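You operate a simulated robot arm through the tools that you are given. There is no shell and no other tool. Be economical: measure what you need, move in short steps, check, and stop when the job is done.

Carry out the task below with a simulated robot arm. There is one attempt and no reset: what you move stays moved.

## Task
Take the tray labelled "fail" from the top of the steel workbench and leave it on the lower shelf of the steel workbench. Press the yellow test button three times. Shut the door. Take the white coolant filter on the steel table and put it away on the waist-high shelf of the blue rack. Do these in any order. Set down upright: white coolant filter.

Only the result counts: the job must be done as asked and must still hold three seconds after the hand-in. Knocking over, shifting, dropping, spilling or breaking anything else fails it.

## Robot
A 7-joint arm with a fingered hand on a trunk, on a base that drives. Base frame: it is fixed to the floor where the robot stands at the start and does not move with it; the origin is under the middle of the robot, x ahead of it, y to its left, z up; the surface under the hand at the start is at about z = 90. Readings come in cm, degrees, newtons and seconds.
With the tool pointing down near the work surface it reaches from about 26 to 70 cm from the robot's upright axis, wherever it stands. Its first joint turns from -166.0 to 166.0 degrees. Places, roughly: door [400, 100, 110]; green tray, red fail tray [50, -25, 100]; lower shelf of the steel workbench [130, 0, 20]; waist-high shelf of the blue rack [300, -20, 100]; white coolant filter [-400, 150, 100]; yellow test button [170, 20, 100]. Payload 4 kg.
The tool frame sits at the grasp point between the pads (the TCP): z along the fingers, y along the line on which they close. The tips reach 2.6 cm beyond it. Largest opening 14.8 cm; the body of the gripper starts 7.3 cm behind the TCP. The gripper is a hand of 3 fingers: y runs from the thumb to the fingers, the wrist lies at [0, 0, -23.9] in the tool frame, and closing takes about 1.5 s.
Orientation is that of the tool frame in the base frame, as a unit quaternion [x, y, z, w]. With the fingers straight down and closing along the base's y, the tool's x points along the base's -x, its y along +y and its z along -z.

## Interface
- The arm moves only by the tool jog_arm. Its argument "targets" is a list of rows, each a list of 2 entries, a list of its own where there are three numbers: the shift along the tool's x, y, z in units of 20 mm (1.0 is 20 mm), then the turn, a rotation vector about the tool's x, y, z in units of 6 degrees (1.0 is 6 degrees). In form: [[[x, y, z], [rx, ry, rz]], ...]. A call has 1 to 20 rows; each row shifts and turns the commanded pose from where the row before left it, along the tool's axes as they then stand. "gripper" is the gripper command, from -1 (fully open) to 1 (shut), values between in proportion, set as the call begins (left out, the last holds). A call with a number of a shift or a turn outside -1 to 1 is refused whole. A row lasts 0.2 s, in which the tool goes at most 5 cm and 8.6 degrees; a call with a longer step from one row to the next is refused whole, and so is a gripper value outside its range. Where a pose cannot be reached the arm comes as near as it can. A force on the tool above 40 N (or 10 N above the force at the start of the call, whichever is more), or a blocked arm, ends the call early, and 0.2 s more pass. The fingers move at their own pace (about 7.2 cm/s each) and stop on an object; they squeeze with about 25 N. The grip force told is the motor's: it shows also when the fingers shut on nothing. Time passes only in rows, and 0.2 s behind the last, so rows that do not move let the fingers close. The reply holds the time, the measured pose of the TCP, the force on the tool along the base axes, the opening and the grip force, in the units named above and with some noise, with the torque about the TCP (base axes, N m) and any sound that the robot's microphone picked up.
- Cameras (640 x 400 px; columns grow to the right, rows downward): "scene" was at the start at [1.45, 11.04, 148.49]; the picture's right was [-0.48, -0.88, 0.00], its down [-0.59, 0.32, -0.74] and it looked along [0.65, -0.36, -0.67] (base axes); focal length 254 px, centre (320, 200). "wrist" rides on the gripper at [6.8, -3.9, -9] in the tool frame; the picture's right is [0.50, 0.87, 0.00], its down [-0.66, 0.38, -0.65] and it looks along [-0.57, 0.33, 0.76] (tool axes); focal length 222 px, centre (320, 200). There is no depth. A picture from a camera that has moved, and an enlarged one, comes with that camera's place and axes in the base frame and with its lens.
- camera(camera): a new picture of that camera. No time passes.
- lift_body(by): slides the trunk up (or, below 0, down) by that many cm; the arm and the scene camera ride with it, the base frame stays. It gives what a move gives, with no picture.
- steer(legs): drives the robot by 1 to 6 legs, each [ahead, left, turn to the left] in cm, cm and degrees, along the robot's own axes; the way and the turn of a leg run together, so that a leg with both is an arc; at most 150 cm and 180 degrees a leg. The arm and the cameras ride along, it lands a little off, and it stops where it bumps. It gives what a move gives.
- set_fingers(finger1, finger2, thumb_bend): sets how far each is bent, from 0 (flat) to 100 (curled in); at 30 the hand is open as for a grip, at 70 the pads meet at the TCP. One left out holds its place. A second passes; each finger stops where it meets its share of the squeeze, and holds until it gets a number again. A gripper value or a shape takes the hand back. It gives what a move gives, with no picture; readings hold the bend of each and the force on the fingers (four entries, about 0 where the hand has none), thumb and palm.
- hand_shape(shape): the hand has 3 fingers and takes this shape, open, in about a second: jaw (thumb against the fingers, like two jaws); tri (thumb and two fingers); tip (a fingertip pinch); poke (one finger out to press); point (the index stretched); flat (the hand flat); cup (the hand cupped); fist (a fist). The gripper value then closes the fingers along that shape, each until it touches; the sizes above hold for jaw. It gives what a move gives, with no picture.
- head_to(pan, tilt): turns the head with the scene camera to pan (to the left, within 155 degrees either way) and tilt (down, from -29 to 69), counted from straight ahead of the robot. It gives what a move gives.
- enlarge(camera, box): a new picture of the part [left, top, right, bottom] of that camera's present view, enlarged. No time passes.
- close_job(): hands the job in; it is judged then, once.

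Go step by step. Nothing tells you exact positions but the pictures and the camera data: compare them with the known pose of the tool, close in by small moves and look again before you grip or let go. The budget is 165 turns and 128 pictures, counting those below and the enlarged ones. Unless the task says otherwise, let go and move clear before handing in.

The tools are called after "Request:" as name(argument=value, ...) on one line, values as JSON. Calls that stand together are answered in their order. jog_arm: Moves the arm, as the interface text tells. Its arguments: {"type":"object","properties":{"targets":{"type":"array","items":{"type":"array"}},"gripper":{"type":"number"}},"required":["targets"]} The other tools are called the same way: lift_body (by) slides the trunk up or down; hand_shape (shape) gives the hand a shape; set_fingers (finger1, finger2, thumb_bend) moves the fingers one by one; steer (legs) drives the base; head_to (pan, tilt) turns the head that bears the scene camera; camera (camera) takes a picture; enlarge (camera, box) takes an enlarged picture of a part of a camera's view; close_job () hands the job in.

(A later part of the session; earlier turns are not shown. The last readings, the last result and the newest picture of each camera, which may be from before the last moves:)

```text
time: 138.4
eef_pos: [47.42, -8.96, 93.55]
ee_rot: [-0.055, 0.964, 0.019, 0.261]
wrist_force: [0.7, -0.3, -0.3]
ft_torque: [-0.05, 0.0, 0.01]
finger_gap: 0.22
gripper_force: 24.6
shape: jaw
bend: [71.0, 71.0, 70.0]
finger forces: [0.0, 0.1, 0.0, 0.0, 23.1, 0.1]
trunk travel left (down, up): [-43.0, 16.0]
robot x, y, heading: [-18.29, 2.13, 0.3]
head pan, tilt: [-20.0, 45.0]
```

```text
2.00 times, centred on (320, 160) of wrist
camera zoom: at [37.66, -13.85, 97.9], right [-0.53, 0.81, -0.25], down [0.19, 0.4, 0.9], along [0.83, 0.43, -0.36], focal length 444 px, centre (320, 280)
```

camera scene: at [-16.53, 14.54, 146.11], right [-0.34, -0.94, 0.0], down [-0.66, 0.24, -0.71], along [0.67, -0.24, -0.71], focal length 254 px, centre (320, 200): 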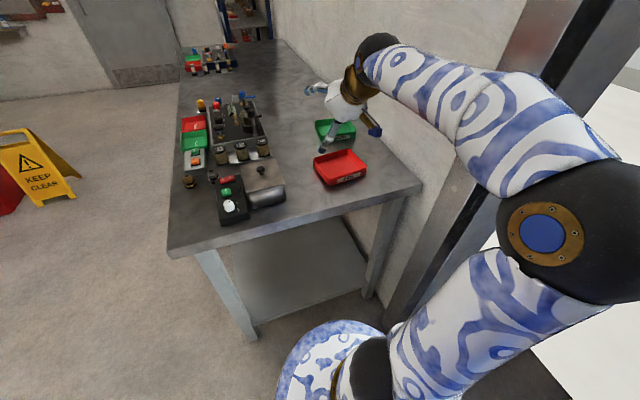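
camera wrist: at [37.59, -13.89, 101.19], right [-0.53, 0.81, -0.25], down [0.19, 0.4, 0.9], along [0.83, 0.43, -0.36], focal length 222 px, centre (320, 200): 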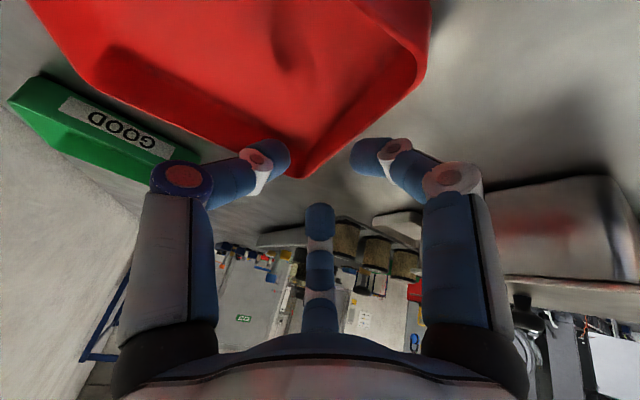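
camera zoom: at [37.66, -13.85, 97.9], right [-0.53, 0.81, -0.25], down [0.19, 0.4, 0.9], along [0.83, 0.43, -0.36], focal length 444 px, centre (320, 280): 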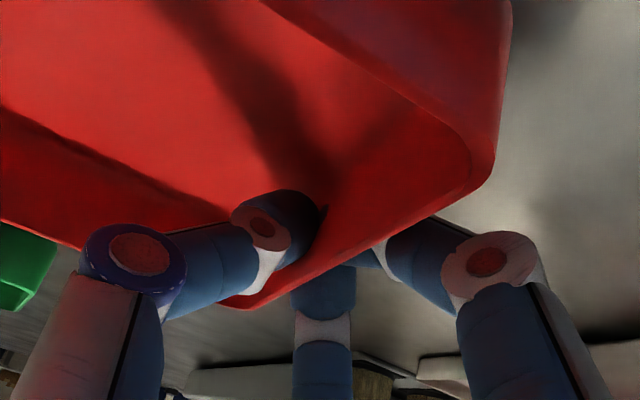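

The wall is gripped (gap 0.22, 24 N). I'll lift gently and check.

Request:
jog_arm(targets=[[[-0.25, 0, -0.433], [0, 0, 0]], [[-0.25, 0, -0.433], [0, 0, 0]], [[-0.25, 0, -0.433], [0, 0, 0]], [[-0.25, 0, -0.433], [0, 0, 0]], [[-0.25, 0, -0.433], [0, 0, 0]]])

Request:
camera(camera="scene")

Request:
camera(camera="wrist")

```text
time: 139.6
eef_pos: [47.47, -8.89, 98.77]
ee_rot: [-0.056, 0.964, 0.02, 0.26]
wrist_force: [-0.2, 0.2, -1.9]
ft_torque: [0.09, -0.08, -0.01]
finger_gap: 0.16
gripper_force: 24.9
shape: jaw
bend: [71.0, 71.0, 70.0]
finger forces: [0.3, 0.0, 0.1, 0.0, 25.8, 0.1]
trunk travel left (down, up): [-43.0, 16.0]
robot x, y, heading: [-18.41, 1.96, 0.3]
head pan, tilt: [-20.0, 45.0]
```

```text
65 pictures are left
camera scene: at [-16.5, 14.54, 146.11], right [-0.34, -0.94, 0.0], down [-0.67, 0.24, -0.71], along [0.67, -0.24, -0.71], focal length 254 px, centre (320, 200)
```

scene: 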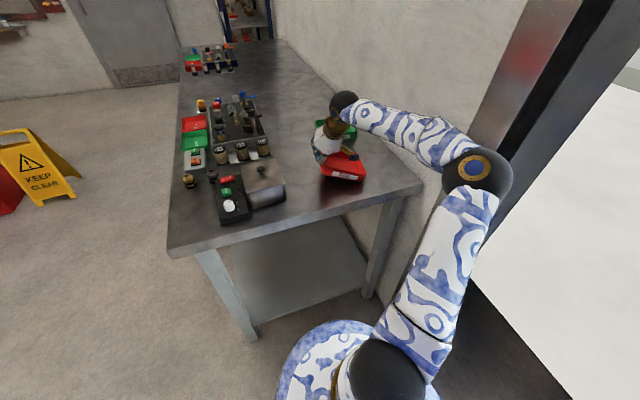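

```text
64 pictures are left
camera wrist: at [37.7, -13.87, 103.04], right [-0.53, 0.81, -0.25], down [0.19, 0.4, 0.9], along [0.83, 0.43, -0.36], focal length 222 px, centre (320, 200)
```

wrist: 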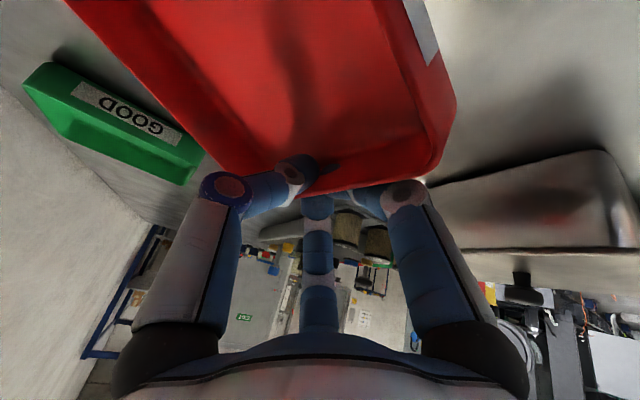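

The tray is held, weighing about 0.2 kg, with little sag. I'll raise it, retract, back off the bench end and lower the trunk.

Request:
jog_arm(targets=[[[-0.5, 0, -0.866], [0, 0, 0]], [[-0.5, 0, -0.866], [0, 0, 0]], [[0.75, 0, -0.43], [0, 0, 0]], [[0.75, 0, -0.43], [0, 0, 0]], [[0.75, 0, -0.43], [0, 0, 0]], [[0.75, 0, -0.43], [0, 0, 0]], [[0.75, 0, -0.43], [0, 0, 0]], [[0.75, 0, -0.43], [0, 0, 0]]])

Request:
steer(legs=[[-28, 0, 0]])

Request:
lift_body(by=-40)

Request:
camera(camera="scene")

```text
time: 141.4
eef_pos: [36.99, -10.14, 102.63]
ee_rot: [-0.056, 0.964, 0.02, 0.26]
wrist_force: [0.6, -0.3, -2.8]
ft_torque: [0.13, -0.02, 0.02]
finger_gap: 0.12
gripper_force: 24.9
shape: jaw
bend: [71.0, 71.0, 70.0]
finger forces: [2.6, 0.1, 0.0, 0.0, 27.7, 0.0]
trunk travel left (down, up): [-43.0, 16.0]
robot x, y, heading: [-18.42, 2.29, 0.5]
head pan, tilt: [-20.0, 45.0]
```

```text
time: 143.3
eef_pos: [9.42, -10.1, 102.74]
ee_rot: [-0.057, 0.963, 0.02, 0.261]
wrist_force: [-0.6, -0.2, -2.9]
ft_torque: [0.14, -0.05, 0.02]
finger_gap: 0.14
gripper_force: 24.6
shape: jaw
bend: [71.0, 71.0, 70.0]
finger forces: [2.6, 0.0, 0.0, 0.0, 27.8, 0.0]
trunk travel left (down, up): [-43.0, 16.0]
robot x, y, heading: [-45.74, 2.08, 0.2]
head pan, tilt: [-20.0, 45.0]
```

```text
time: 147.2
eef_pos: [9.5, -10.01, 62.66]
ee_rot: [-0.057, 0.963, 0.019, 0.261]
wrist_force: [-0.5, -0.3, -2.0]
ft_torque: [0.13, -0.06, -0.01]
finger_gap: 0.13
gripper_force: 25.3
shape: jaw
bend: [71.0, 71.0, 70.0]
finger forces: [2.7, 0.0, 0.0, 0.0, 27.8, 0.0]
trunk travel left (down, up): [-3.0, 56.0]
robot x, y, heading: [-46.07, 1.78, 0.5]
head pan, tilt: [-20.0, 45.0]
```

```text
63 pictures are left
camera scene: at [-44.18, 14.4, 106.11], right [-0.33, -0.94, 0.0], down [-0.67, 0.24, -0.71], along [0.67, -0.24, -0.71], focal length 254 px, centre (320, 200)
```

scene: 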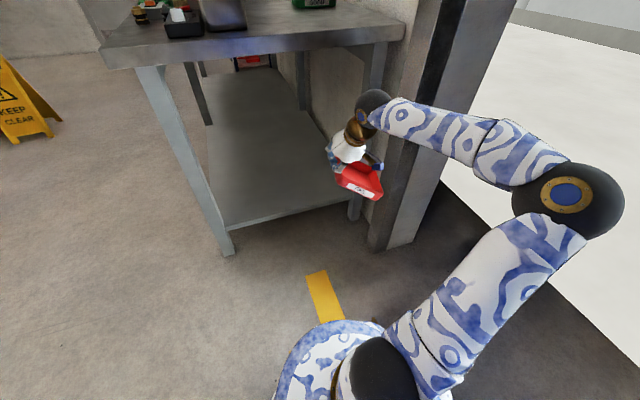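

The tray hangs slightly tilted but secure. I'll lower the arm 30 cm outside the bench end and look.

Request:
jog_arm(targets=[[[0.5, 0, 0.866], [0, 0, 0]], [[0.5, 0, 0.866], [0, 0, 0]], [[0.5, 0, 0.866], [0, 0, 0]], [[0.5, 0, 0.866], [0, 0, 0]], [[0.5, 0, 0.866], [0, 0, 0]], [[0.5, 0, 0.866], [0, 0, 0]], [[0.5, 0, 0.866], [0, 0, 0]], [[0.5, 0, 0.866], [0, 0, 0]], [[0.5, 0, 0.866], [0, 0, 0]], [[0.5, 0, 0.866], [0, 0, 0]], [[0.5, 0, 0.866], [0, 0, 0]], [[0.5, 0, 0.866], [0, 0, 0]], [[0.5, 0, 0.866], [0, 0, 0]], [[0.5, 0, 0.866], [0, 0, 0]]])

Request:
camera(camera="scene")

Request:
camera(camera="wrist")

```text
time: 150.2
eef_pos: [9.34, -9.7, 34.75]
ee_rot: [-0.058, 0.963, 0.02, 0.261]
wrist_force: [-0.9, 0.2, -2.7]
ft_torque: [0.11, -0.05, 0.01]
finger_gap: 0.11
gripper_force: 25.1
shape: jaw
bend: [72.0, 71.0, 70.0]
finger forces: [3.6, 0.1, 0.1, 0.0, 27.8, 0.0]
trunk travel left (down, up): [-3.0, 56.0]
robot x, y, heading: [-45.79, 2.01, 0.2]
head pan, tilt: [-20.0, 45.0]
```

```text
62 pictures are left
camera scene: at [-44.18, 14.41, 106.11], right [-0.33, -0.94, 0.0], down [-0.67, 0.24, -0.71], along [0.67, -0.24, -0.71], focal length 254 px, centre (320, 200)
```

scene: 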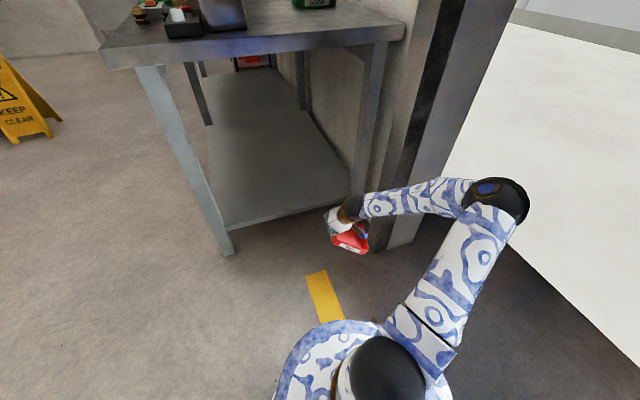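

```text
61 pictures are left
camera wrist: at [-0.18, -14.73, 39.07], right [-0.53, 0.81, -0.25], down [0.19, 0.4, 0.9], along [0.82, 0.43, -0.36], focal length 222 px, centre (320, 200)
```

wrist: 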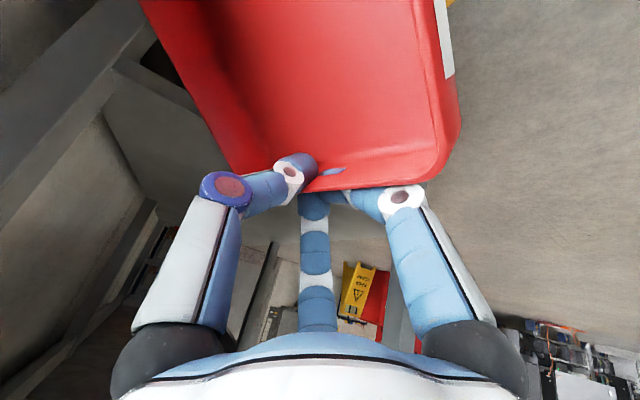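

The arm reaches low enough, but its elbow sticks out to the right towards the column. I'll shift left and turn about -18° so both forearm and elbow stay clear, then advance partway.

Request:
steer(legs=[[0, 38, 0], [0, 0, -18], [26.6, 8.6, 0]])

Request:
head_to(pan=-10, tilt=45)

Request:
camera(camera="scene")

```text
time: 155.1
eef_pos: [31.28, 12.45, 34.73]
ee_rot: [0.09, 0.961, -0.02, 0.261]
wrist_force: [-0.2, 0.6, -2.2]
ft_torque: [0.09, -0.11, 0.01]
finger_gap: 0.14
gripper_force: 25.1
shape: jaw
bend: [72.0, 71.0, 70.0]
finger forces: [4.0, 0.0, 0.0, 0.0, 28.1, 0.0]
trunk travel left (down, up): [-3.0, 56.0]
robot x, y, heading: [-18.21, 40.47, -17.2]
head pan, tilt: [-20.0, 45.0]
```

```text
time: 155.8
eef_pos: [31.21, 12.41, 34.73]
ee_rot: [0.09, 0.961, -0.02, 0.261]
wrist_force: [0.0, 0.2, -2.0]
ft_torque: [0.09, -0.05, 0.02]
finger_gap: 0.12
gripper_force: 25.2
shape: jaw
bend: [72.0, 71.0, 70.0]
finger forces: [3.9, 0.1, 0.0, 0.0, 28.3, 0.0]
trunk travel left (down, up): [-3.0, 56.0]
robot x, y, heading: [-18.07, 40.39, -16.9]
head pan, tilt: [-10.0, 45.0]
```

```text
60 pictures are left
camera scene: at [-11.78, 52.92, 106.11], right [-0.46, -0.89, 0.0], down [-0.63, 0.32, -0.71], along [0.63, -0.32, -0.71], focal length 254 px, centre (320, 200)
```

scene: 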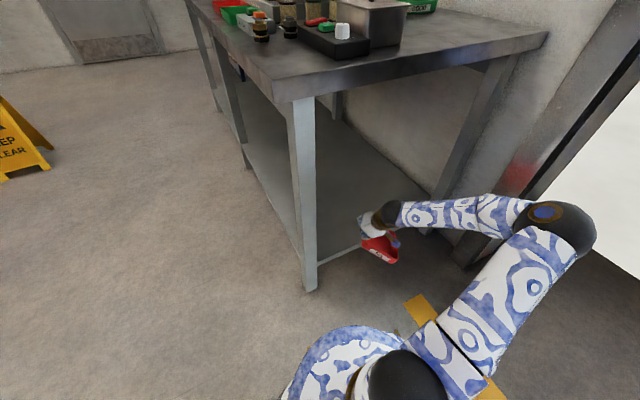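

There is clearance on both legs. I'll advance another 14 cm in x.

Request:
steer(legs=[[13.4, 4.1, 0]])

Request:
camera(camera="scene")

Request:
camera(camera="wrist")

```text
time: 157.2
eef_pos: [45.26, 12.46, 34.78]
ee_rot: [0.09, 0.961, -0.021, 0.261]
wrist_force: [0.1, -0.8, -2.8]
ft_torque: [0.09, -0.04, 0.03]
finger_gap: 0.14
gripper_force: 24.8
shape: jaw
bend: [72.0, 71.0, 70.0]
finger forces: [4.2, 0.0, 0.0, 0.0, 28.1, 0.0]
trunk travel left (down, up): [-3.0, 56.0]
robot x, y, heading: [-3.55, 40.6, -17.2]
head pan, tilt: [-10.0, 45.0]
```

```text
59 pictures are left
camera scene: at [2.2, 52.96, 106.11], right [-0.46, -0.89, 0.0], down [-0.63, 0.32, -0.71], along [0.63, -0.32, -0.71], focal length 254 px, centre (320, 200)
```

scene: 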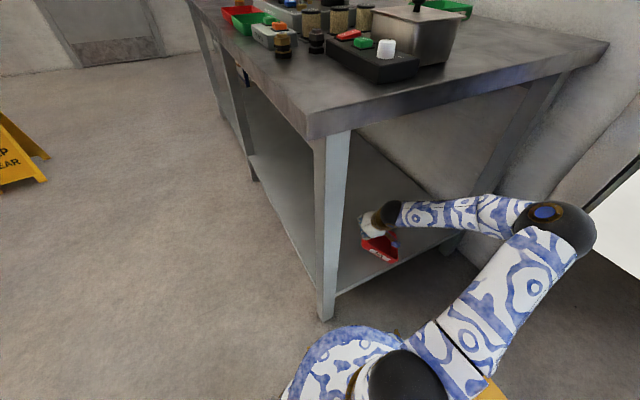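

```text
58 pictures are left
camera wrist: at [34.53, 10.69, 39.08], right [-0.26, 0.93, -0.25], down [0.3, 0.32, 0.9], along [0.92, 0.16, -0.36], focal length 222 px, centre (320, 200)
```

wrist: 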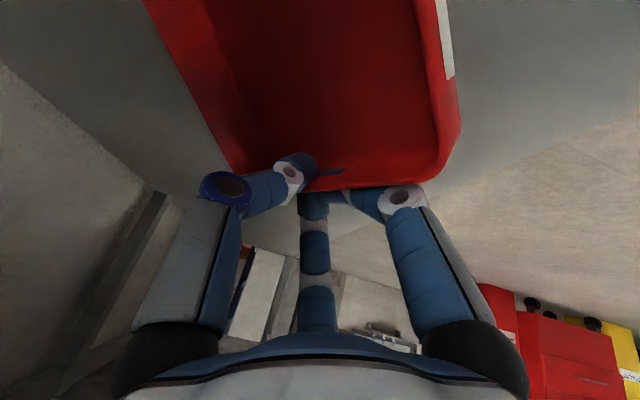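

The shelf is beneath the tray. I'll move 4 cm deeper, then lower in stages.

Request:
jog_arm(targets=[[[-0.87, 0, 0.5], [0, 0, 0]], [[-0.87, 0, 0.5], [0, 0, 0]], [[0.5, 0, 0.866], [0, 0, 0]], [[0.5, 0, 0.866], [0, 0, 0]], [[0.5, 0, 0.866], [0, 0, 0]]])

Request:
enlarge(camera="scene", box=[300, 150, 480, 300])

Request:
camera(camera="wrist")

```text
time: 158.4
eef_pos: [49.32, 11.77, 28.83]
ee_rot: [0.091, 0.961, -0.021, 0.261]
wrist_force: [0.2, 1.0, -0.4]
ft_torque: [-0.01, 0.03, 0.01]
finger_gap: 0.1
gripper_force: 25.3
shape: jaw
bend: [72.0, 71.0, 70.0]
finger forces: [3.7, 0.0, 0.0, 0.0, 23.3, 0.2]
trunk travel left (down, up): [-3.0, 56.0]
robot x, y, heading: [-3.98, 40.22, -17.1]
head pan, tilt: [-10.0, 45.0]
```

```text
2.67 times, centred on (390, 225) of scene
camera zoom: at [2.19, 52.97, 106.11], right [-0.46, -0.89, 0.0], down [-0.63, 0.32, -0.71], along [0.63, -0.32, -0.71], focal length 678 px, centre (133, 133)
```

zoom: 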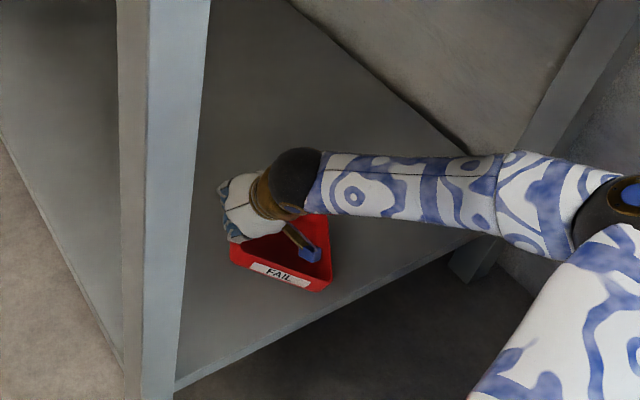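

```text
56 pictures are left
camera wrist: at [38.55, 9.99, 33.09], right [-0.26, 0.93, -0.25], down [0.3, 0.32, 0.9], along [0.92, 0.16, -0.36], focal length 222 px, centre (320, 200)
```

wrist: 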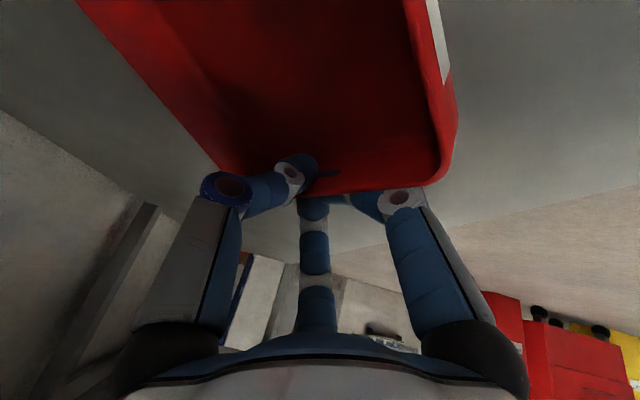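

The sagging side of the tray has touched the shelf, since the weight came off. I'll lower slowly so it levels.

Request:
jog_arm(targets=[[[0.125, 0, 0.217], [0, 0, 0]], [[0.125, 0, 0.217], [0, 0, 0]], [[0.125, 0, 0.217], [0, 0, 0]]])

```text
time: 159.2
eef_pos: [49.33, 11.77, 27.41]
ee_rot: [0.091, 0.961, -0.021, 0.262]
wrist_force: [1.0, 1.4, 0.5]
ft_torque: [-0.06, 0.05, -0.02]
finger_gap: 0.12
gripper_force: 24.9
shape: jaw
bend: [72.0, 71.0, 70.0]
finger forces: [3.6, 0.1, 0.1, 0.0, 23.7, 0.0]
trunk travel left (down, up): [-3.0, 56.0]
robot x, y, heading: [-3.89, 40.55, -17.3]
head pan, tilt: [-10.0, 45.0]
```

Request:
jog_arm(targets=[[[0.125, 0, 0.217], [0, 0, 0]], [[0.125, 0, 0.217], [0, 0, 0]], [[0.125, 0, 0.217], [0, 0, 0]], [[0.125, 0, 0.217], [0, 0, 0]]])

Request:
enlarge(camera="scene", box=[340, 190, 440, 280])

```text
time: 160.2
eef_pos: [49.37, 11.83, 25.29]
ee_rot: [0.09, 0.961, -0.02, 0.261]
wrist_force: [-0.7, -0.2, -0.3]
ft_torque: [-0.14, 0.1, -0.11]
finger_gap: 0.11
gripper_force: 24.9
shape: jaw
bend: [72.0, 70.0, 70.0]
finger forces: [3.9, 41.5, 0.1, 0.1, 24.9, 0.1]
trunk travel left (down, up): [-3.0, 56.0]
robot x, y, heading: [-3.74, 40.75, -17.0]
head pan, tilt: [-10.0, 45.0]
```

```text
4.44 times, centred on (390, 235) of scene
camera zoom: at [2.19, 52.97, 106.11], right [-0.46, -0.89, 0.0], down [-0.63, 0.32, -0.71], along [0.63, -0.32, -0.71], focal length 1130 px, centre (9, 44)
```

zoom: 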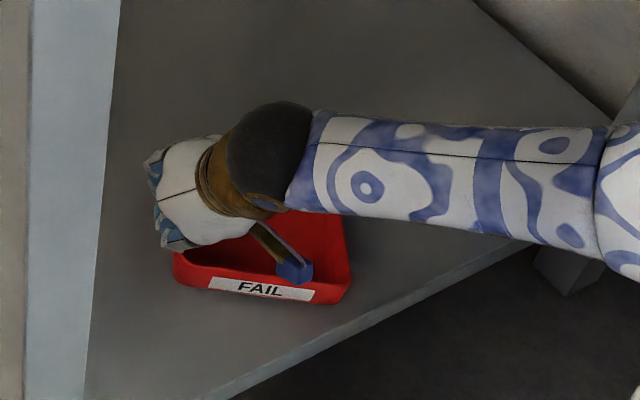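

Request:
jog_arm(targets=[[[0.075, 0, 0.13], [0, 0, 0]], [[0.075, 0, 0.13], [0, 0, 0]]])

Request:
camera(camera="wrist")

```text
time: 160.8
eef_pos: [49.31, 11.82, 24.84]
ee_rot: [0.09, 0.961, -0.02, 0.26]
wrist_force: [-0.3, 0.9, -1.0]
ft_torque: [-0.14, 0.12, -0.06]
finger_gap: 0.14
gripper_force: 24.5
shape: jaw
bend: [72.0, 70.0, 70.0]
finger forces: [3.9, 42.2, 0.0, 0.0, 25.4, 0.0]
trunk travel left (down, up): [-3.0, 56.0]
robot x, y, heading: [-4.03, 40.61, -17.1]
head pan, tilt: [-10.0, 45.0]
```

```text
54 pictures are left
camera wrist: at [38.54, 10.03, 29.08], right [-0.26, 0.93, -0.25], down [0.3, 0.32, 0.9], along [0.92, 0.16, -0.36], focal length 222 px, centre (320, 200)
```

wrist: 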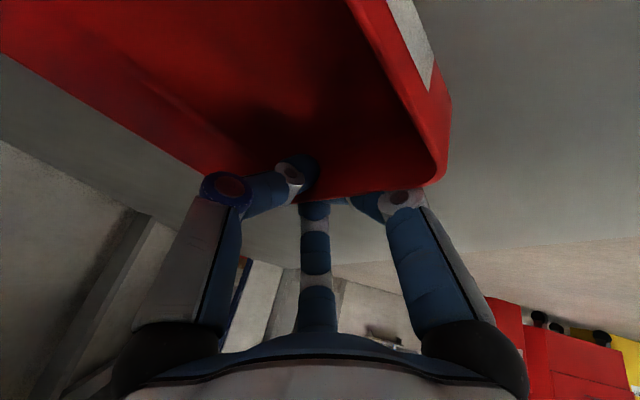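

Tray is nearly level. A few more millimetres down until the force rises.

Request:
jog_arm(targets=[[[0.075, 0, 0.13], [0, 0, 0]], [[0.075, 0, 0.13], [0, 0, 0]], [[0.075, 0, 0.13], [0, 0, 0]]])

```text
time: 161.6
eef_pos: [49.41, 11.91, 23.77]
ee_rot: [0.091, 0.961, -0.02, 0.262]
wrist_force: [-0.5, 1.3, 0.9]
ft_torque: [-0.16, 0.1, -0.13]
finger_gap: 0.15
gripper_force: 24.8
shape: jaw
bend: [72.0, 70.0, 70.0]
finger forces: [4.7, 42.9, 0.0, 0.0, 26.5, 0.1]
trunk travel left (down, up): [-3.0, 56.0]
robot x, y, heading: [-3.89, 40.14, -17.1]
head pan, tilt: [-10.0, 45.0]
```

Request:
jog_arm(targets=[[[0.075, 0, 0.13], [0, 0, 0]], [[0.075, 0, 0.13], [0, 0, 0]]])

Request:
enlarge(camera="scene", box=[340, 190, 440, 280])

```text
time: 162.2
eef_pos: [49.47, 11.8, 23.33]
ee_rot: [0.09, 0.961, -0.021, 0.262]
wrist_force: [-3.8, 0.4, 14.9]
ft_torque: [-0.21, 0.12, -0.17]
finger_gap: 0.17
gripper_force: 24.9
shape: jaw
bend: [72.0, 70.0, 70.0]
finger forces: [5.1, 45.4, 0.1, 0.1, 30.1, 0.0]
trunk travel left (down, up): [-3.0, 56.0]
robot x, y, heading: [-3.87, 40.71, -17.0]
head pan, tilt: [-10.0, 45.0]
```

```text
4.44 times, centred on (390, 235) of scene
camera zoom: at [2.1, 53.02, 106.14], right [-0.46, -0.89, 0.0], down [-0.63, 0.32, -0.71], along [0.63, -0.32, -0.71], focal length 1130 px, centre (9, 44)
```

zoom: 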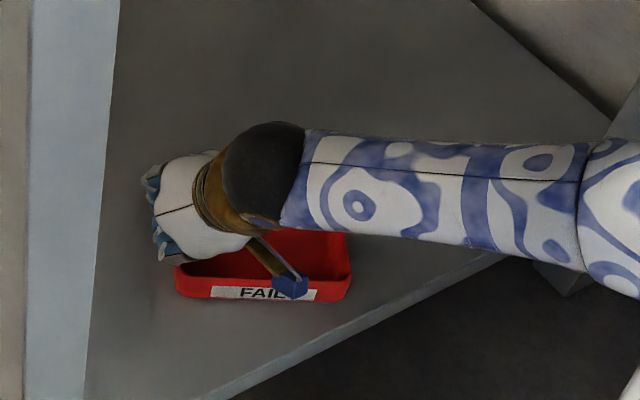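

The tray is down (15 N of contact). I'll open slightly, then rise straight up out of the tray.

Request:
jog_arm(targets=[[[-0.05, 0, -0.087], [0, 0, 0]], [[0, 0, 0], [0, 0, 0]], [[0, 0, 0], [0, 0, 0]], [[0, 0, 0], [0, 0, 0]]], gripper=0.6)

Request:
jog_arm(targets=[[[-0.125, 0, -0.217], [0, 0, 0]], [[-0.25, 0, -0.433], [0, 0, 0]], [[-0.25, 0, -0.433], [0, 0, 0]], [[-0.5, 0, -0.866], [0, 0, 0]], [[-0.5, 0, -0.866], [0, 0, 0]], [[-0.5, 0, -0.866], [0, 0, 0]]])

Request:
enlarge(camera="scene", box=[340, 190, 440, 280])

Request:
camera(camera="wrist")

```text
time: 163.2
eef_pos: [49.31, 11.87, 23.31]
ee_rot: [0.09, 0.961, -0.02, 0.261]
wrist_force: [0.5, 0.0, -0.4]
ft_torque: [0.03, 0.02, 0.0]
finger_gap: 2.93
gripper_force: 0.2
shape: jaw
bend: [75.0, 75.0, 70.0]
finger forces: [0.2, 0.0, 0.1, 0.1, 0.0, 0.1]
trunk travel left (down, up): [-3.0, 56.0]
robot x, y, heading: [-4.0, 40.01, -17.1]
head pan, tilt: [-10.0, 45.0]
```

```text
time: 164.6
eef_pos: [49.39, 11.79, 32.01]
ee_rot: [0.091, 0.961, -0.02, 0.26]
wrist_force: [1.2, 0.3, 0.9]
ft_torque: [0.01, -0.02, 0.01]
finger_gap: 2.93
gripper_force: 0.1
shape: jaw
bend: [75.0, 75.0, 70.0]
finger forces: [0.1, 0.0, 0.0, 0.0, 0.0, 0.0]
trunk travel left (down, up): [-3.0, 56.0]
robot x, y, heading: [-4.12, 40.66, -17.3]
head pan, tilt: [-10.0, 45.0]
```

```text
4.44 times, centred on (390, 235) of scene
camera zoom: at [2.2, 52.97, 106.1], right [-0.46, -0.89, 0.0], down [-0.63, 0.32, -0.71], along [0.63, -0.32, -0.71], focal length 1130 px, centre (9, 44)
```

zoom: 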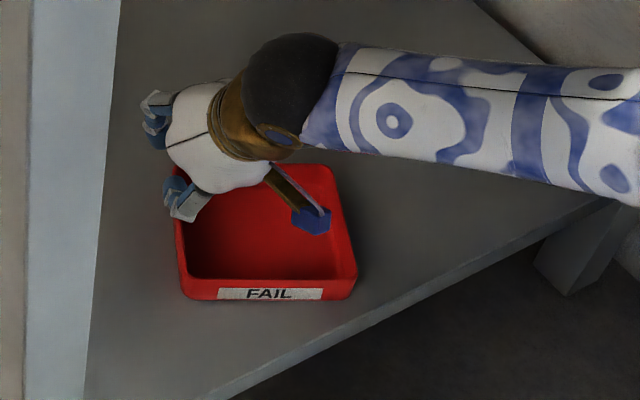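

```text
51 pictures are left
camera wrist: at [38.52, 9.97, 36.33], right [-0.26, 0.93, -0.25], down [0.3, 0.32, 0.9], along [0.92, 0.16, -0.37], focal length 222 px, centre (320, 200)
```

wrist: 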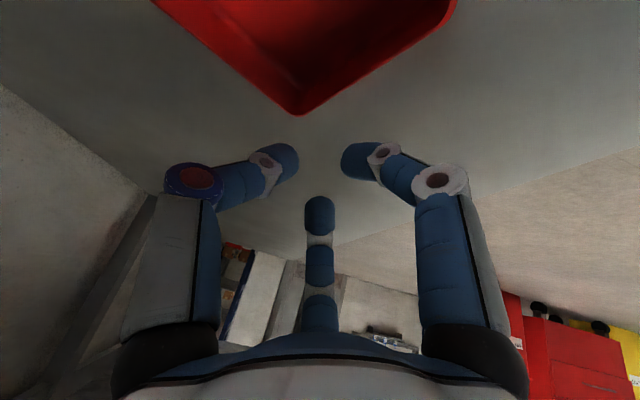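

The FAIL tray sits flat on the lower shelf. I'll back out, raise the trunk and drive towards the steel table at the back wall.

Request:
steer(legs=[[-43, -13.3, 0]])

Request:
camera(camera="scene")

Request:
lift_body(by=40)

Request:
steer(legs=[[0, 0, -163], [150, 0, 0], [91, -110, 0]])

Request:
head_to(pan=0, tilt=25)

Request:
camera(camera="scene")

```text
time: 167.3
eef_pos: [5.11, 11.59, 32.02]
ee_rot: [0.089, 0.961, -0.02, 0.261]
wrist_force: [1.1, 0.7, -0.1]
ft_torque: [-0.03, 0.02, -0.02]
finger_gap: 2.93
gripper_force: 0.2
shape: jaw
bend: [75.0, 75.0, 70.0]
finger forces: [0.0, 0.0, 0.0, 0.0, 0.0, 0.0]
trunk travel left (down, up): [-3.0, 56.0]
robot x, y, heading: [-48.31, 40.31, -17.4]
head pan, tilt: [-10.0, 45.0]
```

```text
50 pictures are left
camera scene: at [-42.08, 52.79, 106.11], right [-0.46, -0.89, 0.0], down [-0.63, 0.32, -0.71], along [0.63, -0.32, -0.71], focal length 254 px, centre (320, 200)
```

scene: 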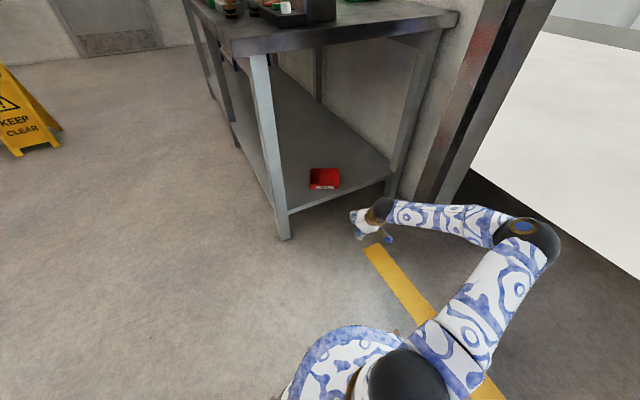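

```text
time: 171.1
eef_pos: [5.13, 11.6, 71.99]
ee_rot: [0.089, 0.961, -0.02, 0.261]
wrist_force: [0.5, 0.1, -0.2]
ft_torque: [-0.01, 0.03, -0.01]
finger_gap: 2.95
gripper_force: 0.1
shape: jaw
bend: [75.0, 75.0, 70.0]
finger forces: [0.0, 0.0, 0.0, 0.0, 0.0, 0.0]
trunk travel left (down, up): [-43.0, 16.0]
robot x, y, heading: [-48.1, 40.64, -17.2]
head pan, tilt: [-10.0, 45.0]
```

```text
time: 191.7
eef_pos: [-353.96, 142.11, 71.98]
ee_rot: [0.962, 0.082, -0.261, 0.026]
wrist_force: [14.1, -5.2, 1.3]
ft_torque: [0.02, 0.2, 0.5]
finger_gap: 2.82
gripper_force: 0.1
shape: jaw
bend: [75.0, 77.0, 70.0]
finger forces: [0.1, 14.3, 0.0, 0.1, 0.0, 0.0]
trunk travel left (down, up): [-43.0, 16.0]
robot x, y, heading: [-293.79, 133.71, -177.0]
head pan, tilt: [-10.0, 45.0]
```

```text
time: 192.5
eef_pos: [-353.85, 142.07, 71.93]
ee_rot: [0.962, 0.082, -0.26, 0.026]
wrist_force: [14.3, -5.8, 0.1]
ft_torque: [0.06, 0.15, 0.57]
finger_gap: 2.83
gripper_force: 0.1
shape: jaw
bend: [75.0, 77.0, 70.0]
finger forces: [0.1, 15.0, 0.0, 0.0, 0.0, 0.0]
trunk travel left (down, up): [-43.0, 16.0]
robot x, y, heading: [-294.2, 133.67, -176.7]
head pan, tilt: [0.0, 25.0]
```

```text
49 pictures are left
camera scene: at [-296.17, 118.45, 149.15], right [-0.06, 1.0, 0.0], down [0.42, 0.02, -0.91], along [-0.9, -0.05, -0.42], focal length 254 px, centre (320, 200)
```

scene: 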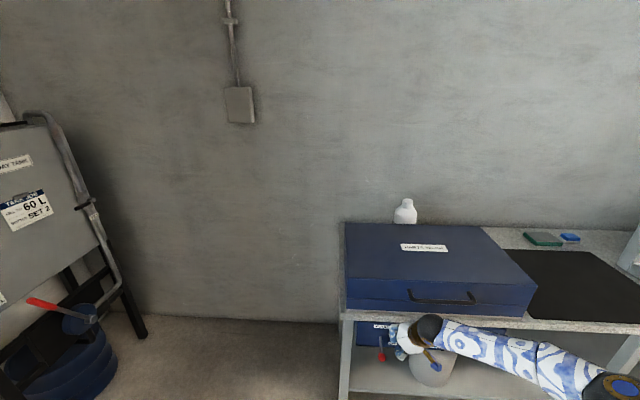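

The hand has bumped into the table front, at 14 N. I'll back off right away and check that nothing moved.

Request:
steer(legs=[[-35, 0, -3]])

Request:
head_to(pan=-15, tilt=28)

Request:
camera(camera="scene")

```text
time: 194.8
eef_pos: [-318.64, 146.11, 71.93]
ee_rot: [0.963, 0.059, -0.26, 0.02]
wrist_force: [0.3, 1.0, -0.2]
ft_torque: [-0.05, -0.02, -0.03]
finger_gap: 2.96
gripper_force: 0.1
shape: jaw
bend: [75.0, 75.0, 70.0]
finger forces: [0.0, 0.0, 0.0, 0.0, 0.0, 0.0]
trunk travel left (down, up): [-43.0, 16.0]
robot x, y, heading: [-258.95, 134.91, -179.2]
head pan, tilt: [0.0, 25.0]
```

```text
time: 195.5
eef_pos: [-318.54, 146.02, 72.01]
ee_rot: [0.963, 0.059, -0.261, 0.02]
wrist_force: [-0.4, 0.1, 0.0]
ft_torque: [-0.01, -0.01, -0.01]
finger_gap: 2.95
gripper_force: 0.0
shape: jaw
bend: [75.0, 75.0, 70.0]
finger forces: [0.1, 0.1, 0.1, 0.0, 0.0, 0.0]
trunk travel left (down, up): [-43.0, 16.0]
robot x, y, heading: [-259.2, 134.78, -179.3]
head pan, tilt: [-15.0, 28.0]
```

```text
48 pictures are left
camera scene: at [-261.57, 122.19, 148.69], right [0.25, 0.97, 0.0], down [0.45, -0.12, -0.88], along [-0.86, 0.22, -0.47], focal length 254 px, centre (320, 200)
```

scene: 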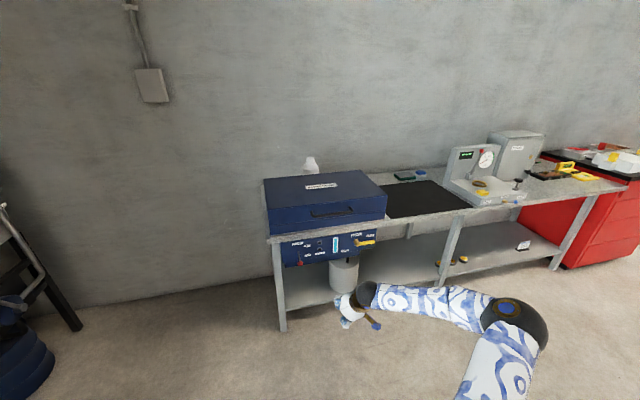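

Request:
enlarge(camera="scene", box=[250, 140, 410, 310])

Request:
enlarge(camera="scene", box=[370, 120, 640, 290])

```text
2.35 times, centred on (330, 225) of scene
camera zoom: at [-261.57, 122.19, 148.69], right [0.25, 0.97, 0.0], down [0.45, -0.12, -0.88], along [-0.86, 0.22, -0.47], focal length 598 px, centre (296, 141)
```

zoom: 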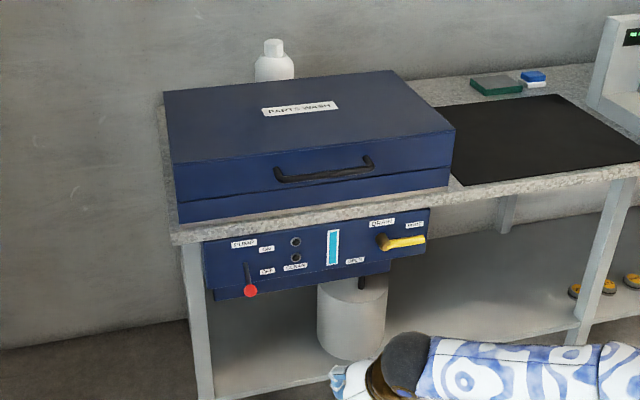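

```text
2.35 times, centred on (505, 205) of scene
camera zoom: at [-261.57, 122.19, 148.69], right [0.25, 0.97, 0.0], down [0.45, -0.12, -0.88], along [-0.86, 0.22, -0.47], focal length 598 px, centre (-115, 188)
```

zoom: 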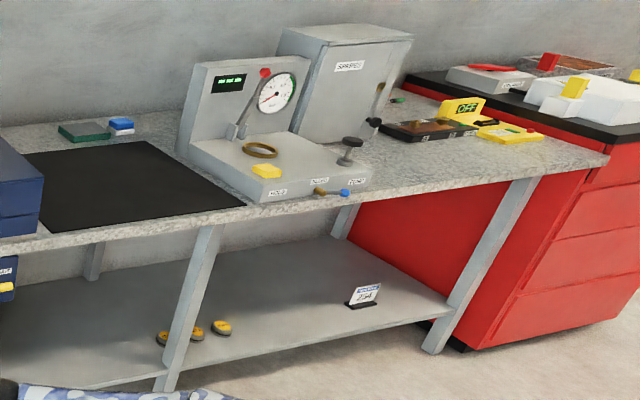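

The filter appears to be the white canister behind the blue parts washer, near (-405,152), with its top at about z=99. The table top is near z≈75 and the washer top near 89.5. I'll raise the trunk for a better view.

Request:
lift_body(by=16)

Request:
steer(legs=[[0, 0, 0], [0, 20, 0]])

Request:
head_to(pan=-15, tilt=28)

Request:
enlarge(camera="scene", box=[260, 130, 460, 255])

```text
time: 197.4
eef_pos: [-318.49, 146.01, 88.03]
ee_rot: [0.963, 0.059, -0.261, 0.02]
wrist_force: [0.7, -0.3, 0.8]
ft_torque: [0.01, 0.0, -0.01]
finger_gap: 2.94
gripper_force: 0.2
shape: jaw
bend: [75.0, 75.0, 70.0]
finger forces: [0.0, 0.0, 0.1, 0.0, 0.0, 0.0]
trunk travel left (down, up): [-59.0, 0.0]
robot x, y, heading: [-259.02, 135.16, -179.1]
head pan, tilt: [-15.0, 28.0]
```

```text
time: 199.2
eef_pos: [-318.34, 126.28, 87.99]
ee_rot: [0.963, 0.059, -0.261, 0.02]
wrist_force: [-0.3, -0.4, 0.1]
ft_torque: [0.0, 0.01, 0.0]
finger_gap: 2.95
gripper_force: 0.1
shape: jaw
bend: [75.0, 75.0, 70.0]
finger forces: [0.1, 0.0, 0.0, 0.0, 0.0, 0.0]
trunk travel left (down, up): [-59.0, 0.0]
robot x, y, heading: [-258.71, 115.12, -179.4]
head pan, tilt: [-15.0, 28.0]
```

```text
time: 199.8
eef_pos: [-318.25, 126.18, 87.99]
ee_rot: [0.964, 0.059, -0.26, 0.02]
wrist_force: [0.9, 0.4, 0.6]
ft_torque: [0.0, 0.0, 0.0]
finger_gap: 2.95
gripper_force: 0.1
shape: jaw
bend: [75.0, 75.0, 70.0]
finger forces: [0.0, 0.1, 0.0, 0.0, 0.0, 0.1]
trunk travel left (down, up): [-59.0, 0.0]
robot x, y, heading: [-258.62, 114.94, -179.4]
head pan, tilt: [-15.0, 28.0]
```

```text
3.20 times, centred on (360, 192) of scene
camera zoom: at [-261.37, 102.36, 164.68], right [0.25, 0.97, 0.0], down [0.45, -0.12, -0.88], along [-0.86, 0.22, -0.47], focal length 814 px, centre (192, 224)
```

zoom: 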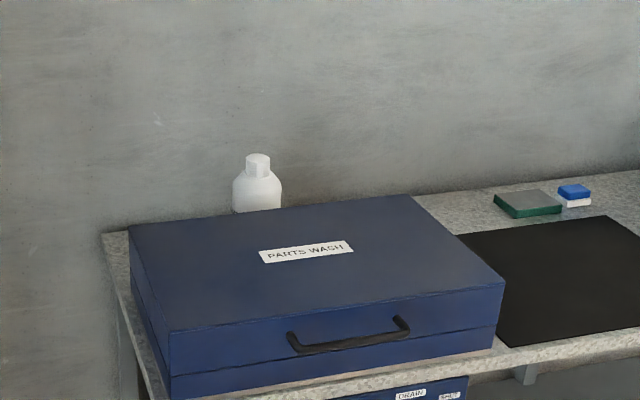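

The filter is a canister about 24 cm tall and 10 cm across with a 4.6 cm cap, standing behind the washer near (-407,153). A vertical grasp from the left end of the table can reach the cap. I'll make the hand vertical and high, then drive round to that end.

Request:
jog_arm(targets=[[[0, 0, 0], [0, 1, 0]], [[0, 0, 0], [0, 1, 0]], [[0, 0, 0], [0, 1, 0]], [[0, 0, 0], [0, 1, 0]], [[0, 0, 0], [0, 1, 0]], [[0, 0, -1], [0, 0, 0]], [[0, 0, -1], [0, 0, 0]], [[0, 0, -1], [0, 0, 0]], [[0, 0, -1], [0, 0, 0]], [[0, 0, -1], [0, 0, 0]], [[0, 0, -1], [0, 0, 0]], [[0, 0, -1], [0, 0, 0]], [[0, 0, -1], [0, 0, 0]], [[0, 0, -1], [0, 0, 0]], [[0, 0, -1], [0, 0, 0]], [[0, 0, -1], [0, 0, 0]], [[0, 0, -1], [0, 0, 0]], [[0, 0, -1], [0, 0, 0]], [[0, 0, -1], [0, 0, 0]], [[0, 0, -1], [0, 0, 0]]], gripper=-1)

Request:
steer(legs=[[0, 57, 0], [0, 0, -90.6], [0, 129, 0]])

Request:
head_to(pan=5, tilt=40)

Request:
camera(camera="scene")

```text
time: 204.1
eef_pos: [-318.13, 126.59, 118.07]
ee_rot: [0.998, 0.063, -0.002, 0.004]
wrist_force: [-0.2, 0.6, 0.8]
ft_torque: [0.0, -0.02, -0.02]
finger_gap: 14.77
gripper_force: 0.0
shape: jaw
bend: [30.0, 30.0, 30.0]
finger forces: [0.1, 0.0, 0.0, 0.0, 0.1, 0.1]
trunk travel left (down, up): [-59.0, 0.0]
robot x, y, heading: [-259.0, 115.27, -179.7]
head pan, tilt: [-15.0, 28.0]
```

```text
time: 217.2
eef_pos: [-370.86, 120.96, 117.8]
ee_rot: [0.738, -0.675, -0.006, 0.004]
wrist_force: [-0.5, 0.4, -0.5]
ft_torque: [-0.01, 0.02, -0.02]
finger_gap: 14.78
gripper_force: 0.0
shape: jaw
bend: [30.0, 30.0, 30.0]
finger forces: [0.0, 0.0, 0.1, 0.0, 0.1, 0.0]
trunk travel left (down, up): [-59.0, 0.0]
robot x, y, heading: [-384.75, 61.91, 88.3]
head pan, tilt: [-15.0, 28.0]
stopped in leg 3: the robot was blocked; the commanded pose is now the measured one
```

```text
time: 218.1
eef_pos: [-371.39, 120.86, 117.91]
ee_rot: [0.737, -0.675, -0.005, 0.001]
wrist_force: [-0.3, -0.2, 0.5]
ft_torque: [0.01, -0.02, -0.01]
finger_gap: 14.8
gripper_force: 0.1
shape: jaw
bend: [30.0, 30.0, 30.0]
finger forces: [0.0, 0.1, 0.0, 0.1, 0.1, 0.0]
trunk travel left (down, up): [-59.0, 0.0]
robot x, y, heading: [-385.07, 61.97, 88.3]
head pan, tilt: [5.0, 40.0]
```

```text
44 pictures are left
camera scene: at [-400.58, 64.81, 162.84], right [1.0, 0.06, 0.0], down [0.04, -0.64, -0.77], along [-0.05, 0.76, -0.64], focal length 254 px, centre (320, 200)
```

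scene: 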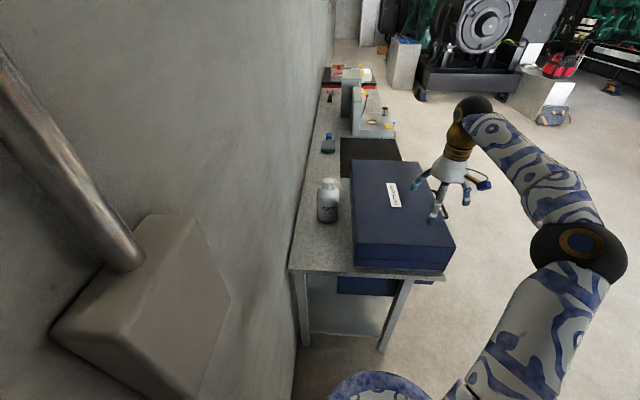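

The robot stopped close to the wall at x=-385, and the filter behind the washer is now clearly visible. I'll zoom in.

Request:
enlarge(camera="scene", box=[280, 140, 420, 290])

```text
2.67 times, centred on (350, 215) of scene
camera zoom: at [-400.58, 64.81, 162.84], right [1.0, 0.06, 0.0], down [0.04, -0.64, -0.77], along [-0.05, 0.76, -0.64], focal length 678 px, centre (240, 160)
```

zoom: 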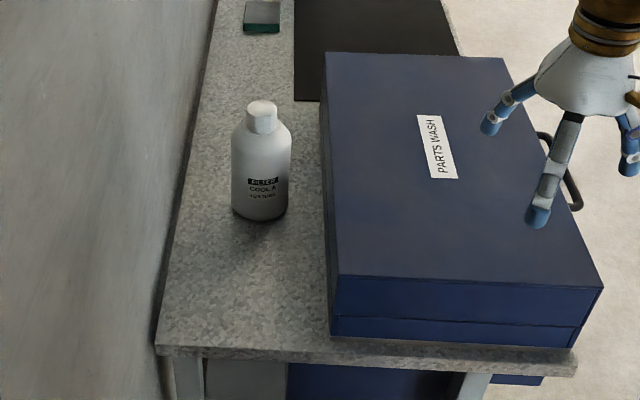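

The filter stands in a clear slot, axis near (-402.8,154.2), 10 cm across, with about 6 cm to the washer and 9 cm to the wall. A horizontal body grasp along +y will work and also suits the rack. I'll back off a little, pitch the hand horizontal and shift left.

Request:
steer(legs=[[-14, 0, 0]])

Request:
jog_arm(targets=[[[0, 0, 0], [0, -1, 0]], [[0, 0, 0], [0, -1, 0]], [[0, 0, 0], [0, -1, 0]], [[0, 0, 0], [0, -1, 0]], [[0, 0, 0], [0, -1, 0]], [[0, 0, 0], [0, -1, 0]], [[0, 0, 0], [0, -1, 0]], [[0, 0, 0], [0, -1, 0]], [[0, 0, 0], [0, -1, 0]], [[0, 0, 0], [0, -1, 0]], [[0, 0, 0], [0, -1, 0]], [[0, 0, 0], [0, -1, 0]], [[0, 0, 0], [0, -1, 0]], [[0, 0, 0], [0, -1, 0]], [[0, 0, 0], [0, -1, 0]]])

Request:
jog_arm(targets=[[[0, 1, 0], [0, 0, 0]], [[0, 1, 0], [0, 0, 0]], [[0, 1, 0], [0, 0, 0]], [[0, 1, 0], [0, 0, 0]], [[0, 1, 0], [0, 0, 0]], [[0, 1, 0], [0, 0, 0]], [[0, 1, 0], [0, 0, 0]], [[0, 1, 0], [0, 0, 0]], [[0, 1, 0], [0, 0, 0]], [[0, 1, 0], [0, 0, 0]], [[0, 1, 0], [0, 0, 0]], [[0, 1, 0], [0, 0, 0]]])

Request:
camera(camera="scene")

```text
time: 219.4
eef_pos: [-371.79, 106.59, 118.16]
ee_rot: [0.737, -0.676, -0.004, 0.001]
wrist_force: [-0.3, -1.1, -0.3]
ft_torque: [0.02, 0.0, -0.01]
finger_gap: 14.78
gripper_force: 0.0
shape: jaw
bend: [30.0, 30.0, 30.0]
finger forces: [0.0, 0.0, 0.1, 0.1, 0.1, 0.0]
trunk travel left (down, up): [-59.0, 0.0]
robot x, y, heading: [-385.37, 48.11, 88.4]
head pan, tilt: [5.0, 40.0]
```

```text
time: 222.6
eef_pos: [-371.71, 106.59, 118.01]
ee_rot: [-0.518, 0.478, 0.525, 0.477]
wrist_force: [-0.4, 0.1, -0.4]
ft_torque: [-0.01, -0.02, -0.01]
finger_gap: 14.8
gripper_force: 0.0
shape: jaw
bend: [30.0, 30.0, 30.0]
finger forces: [0.0, 0.1, 0.1, 0.0, 0.1, 0.1]
trunk travel left (down, up): [-59.0, 0.0]
robot x, y, heading: [-385.14, 47.53, 88.4]
head pan, tilt: [5.0, 40.0]
```

```text
time: 225.2
eef_pos: [-395.81, 104.57, 118.37]
ee_rot: [-0.519, 0.478, 0.525, 0.476]
wrist_force: [0.5, 0.4, -0.1]
ft_torque: [0.01, -0.05, 0.02]
finger_gap: 14.79
gripper_force: 0.1
shape: jaw
bend: [30.0, 30.0, 30.0]
finger forces: [0.0, 0.0, 0.0, 0.0, 0.0, 0.1]
trunk travel left (down, up): [-59.0, 0.0]
robot x, y, heading: [-385.34, 47.69, 88.7]
head pan, tilt: [5.0, 40.0]
```

```text
42 pictures are left
camera scene: at [-400.99, 50.6, 162.83], right [1.0, 0.06, 0.0], down [0.04, -0.64, -0.77], along [-0.05, 0.76, -0.64], focal length 254 px, centre (320, 200)
```

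scene: 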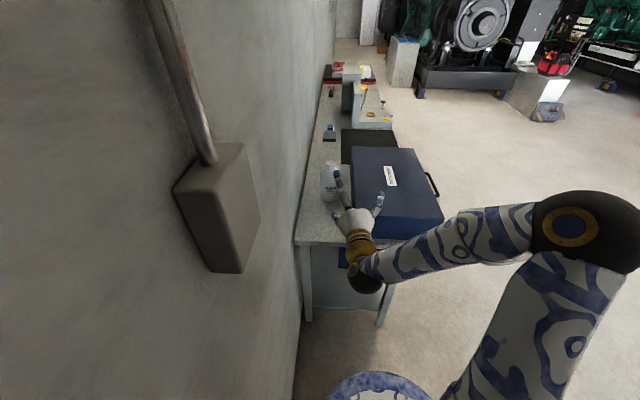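

The horizontal orientation is right, with the thumb on the washer side. I'll fine-shift left and stretch the arm forward so the elbow stays away from the washer.

Request:
jog_arm(targets=[[[0, 0.75, 0], [0, 0, 0]], [[0, 0.75, 0], [0, 0, 0]], [[0, 0.75, 0], [0, 0, 0]], [[0, 0, 1], [0, 0, 0]], [[0, 0, 1], [0, 0, 0]], [[0, 0, 1], [0, 0, 0]], [[0, 0, 1], [0, 0, 0]], [[0, 0, 1], [0, 0, 0]], [[0, 0, 1], [0, 0, 0]], [[0, 0, 1], [0, 0, 0]], [[0, 0, 1], [0, 0, 0]], [[0, 0, 1], [0, 0, 0]], [[0, 0, 1], [0, 0, 0]], [[0, 0, 1], [0, 0, 0]], [[0, 0, 1], [0, 0, 0]], [[0, 0, 1], [0, 0, 0]]])

Request:
camera(camera="scene")

Request:
camera(camera="wrist")

```text
time: 228.6
eef_pos: [-402.28, 130.14, 118.4]
ee_rot: [-0.518, 0.479, 0.524, 0.477]
wrist_force: [0.1, -0.5, -0.1]
ft_torque: [0.02, 0.0, 0.0]
finger_gap: 14.77
gripper_force: 0.0
shape: jaw
bend: [30.0, 30.0, 30.0]
finger forces: [0.1, 0.1, 0.0, 0.0, 0.0, 0.1]
trunk travel left (down, up): [-59.0, 0.0]
robot x, y, heading: [-385.22, 47.7, 88.5]
head pan, tilt: [5.0, 40.0]
```

```text
41 pictures are left
camera scene: at [-400.97, 50.64, 162.83], right [1.0, 0.06, 0.0], down [0.04, -0.64, -0.77], along [-0.05, 0.76, -0.64], focal length 254 px, centre (320, 200)
```

scene: 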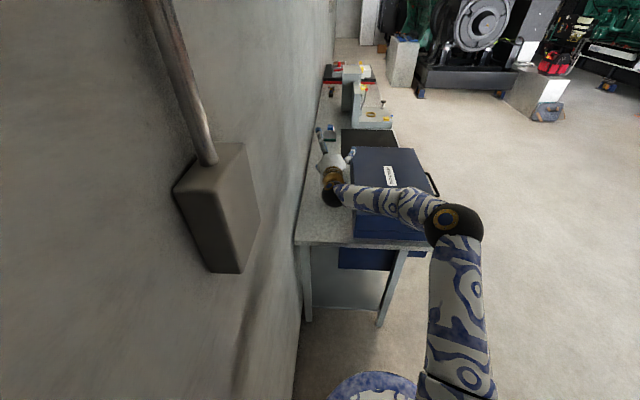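

```text
40 pictures are left
camera wrist: at [-397.66, 121.68, 111.59], right [-0.87, -0.07, -0.49], down [-0.31, -0.69, 0.66], along [-0.39, 0.72, 0.57], focal length 222 px, centre (320, 200)
```

wrist: 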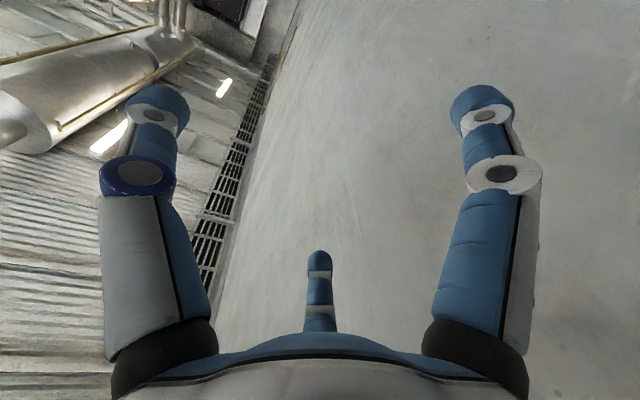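

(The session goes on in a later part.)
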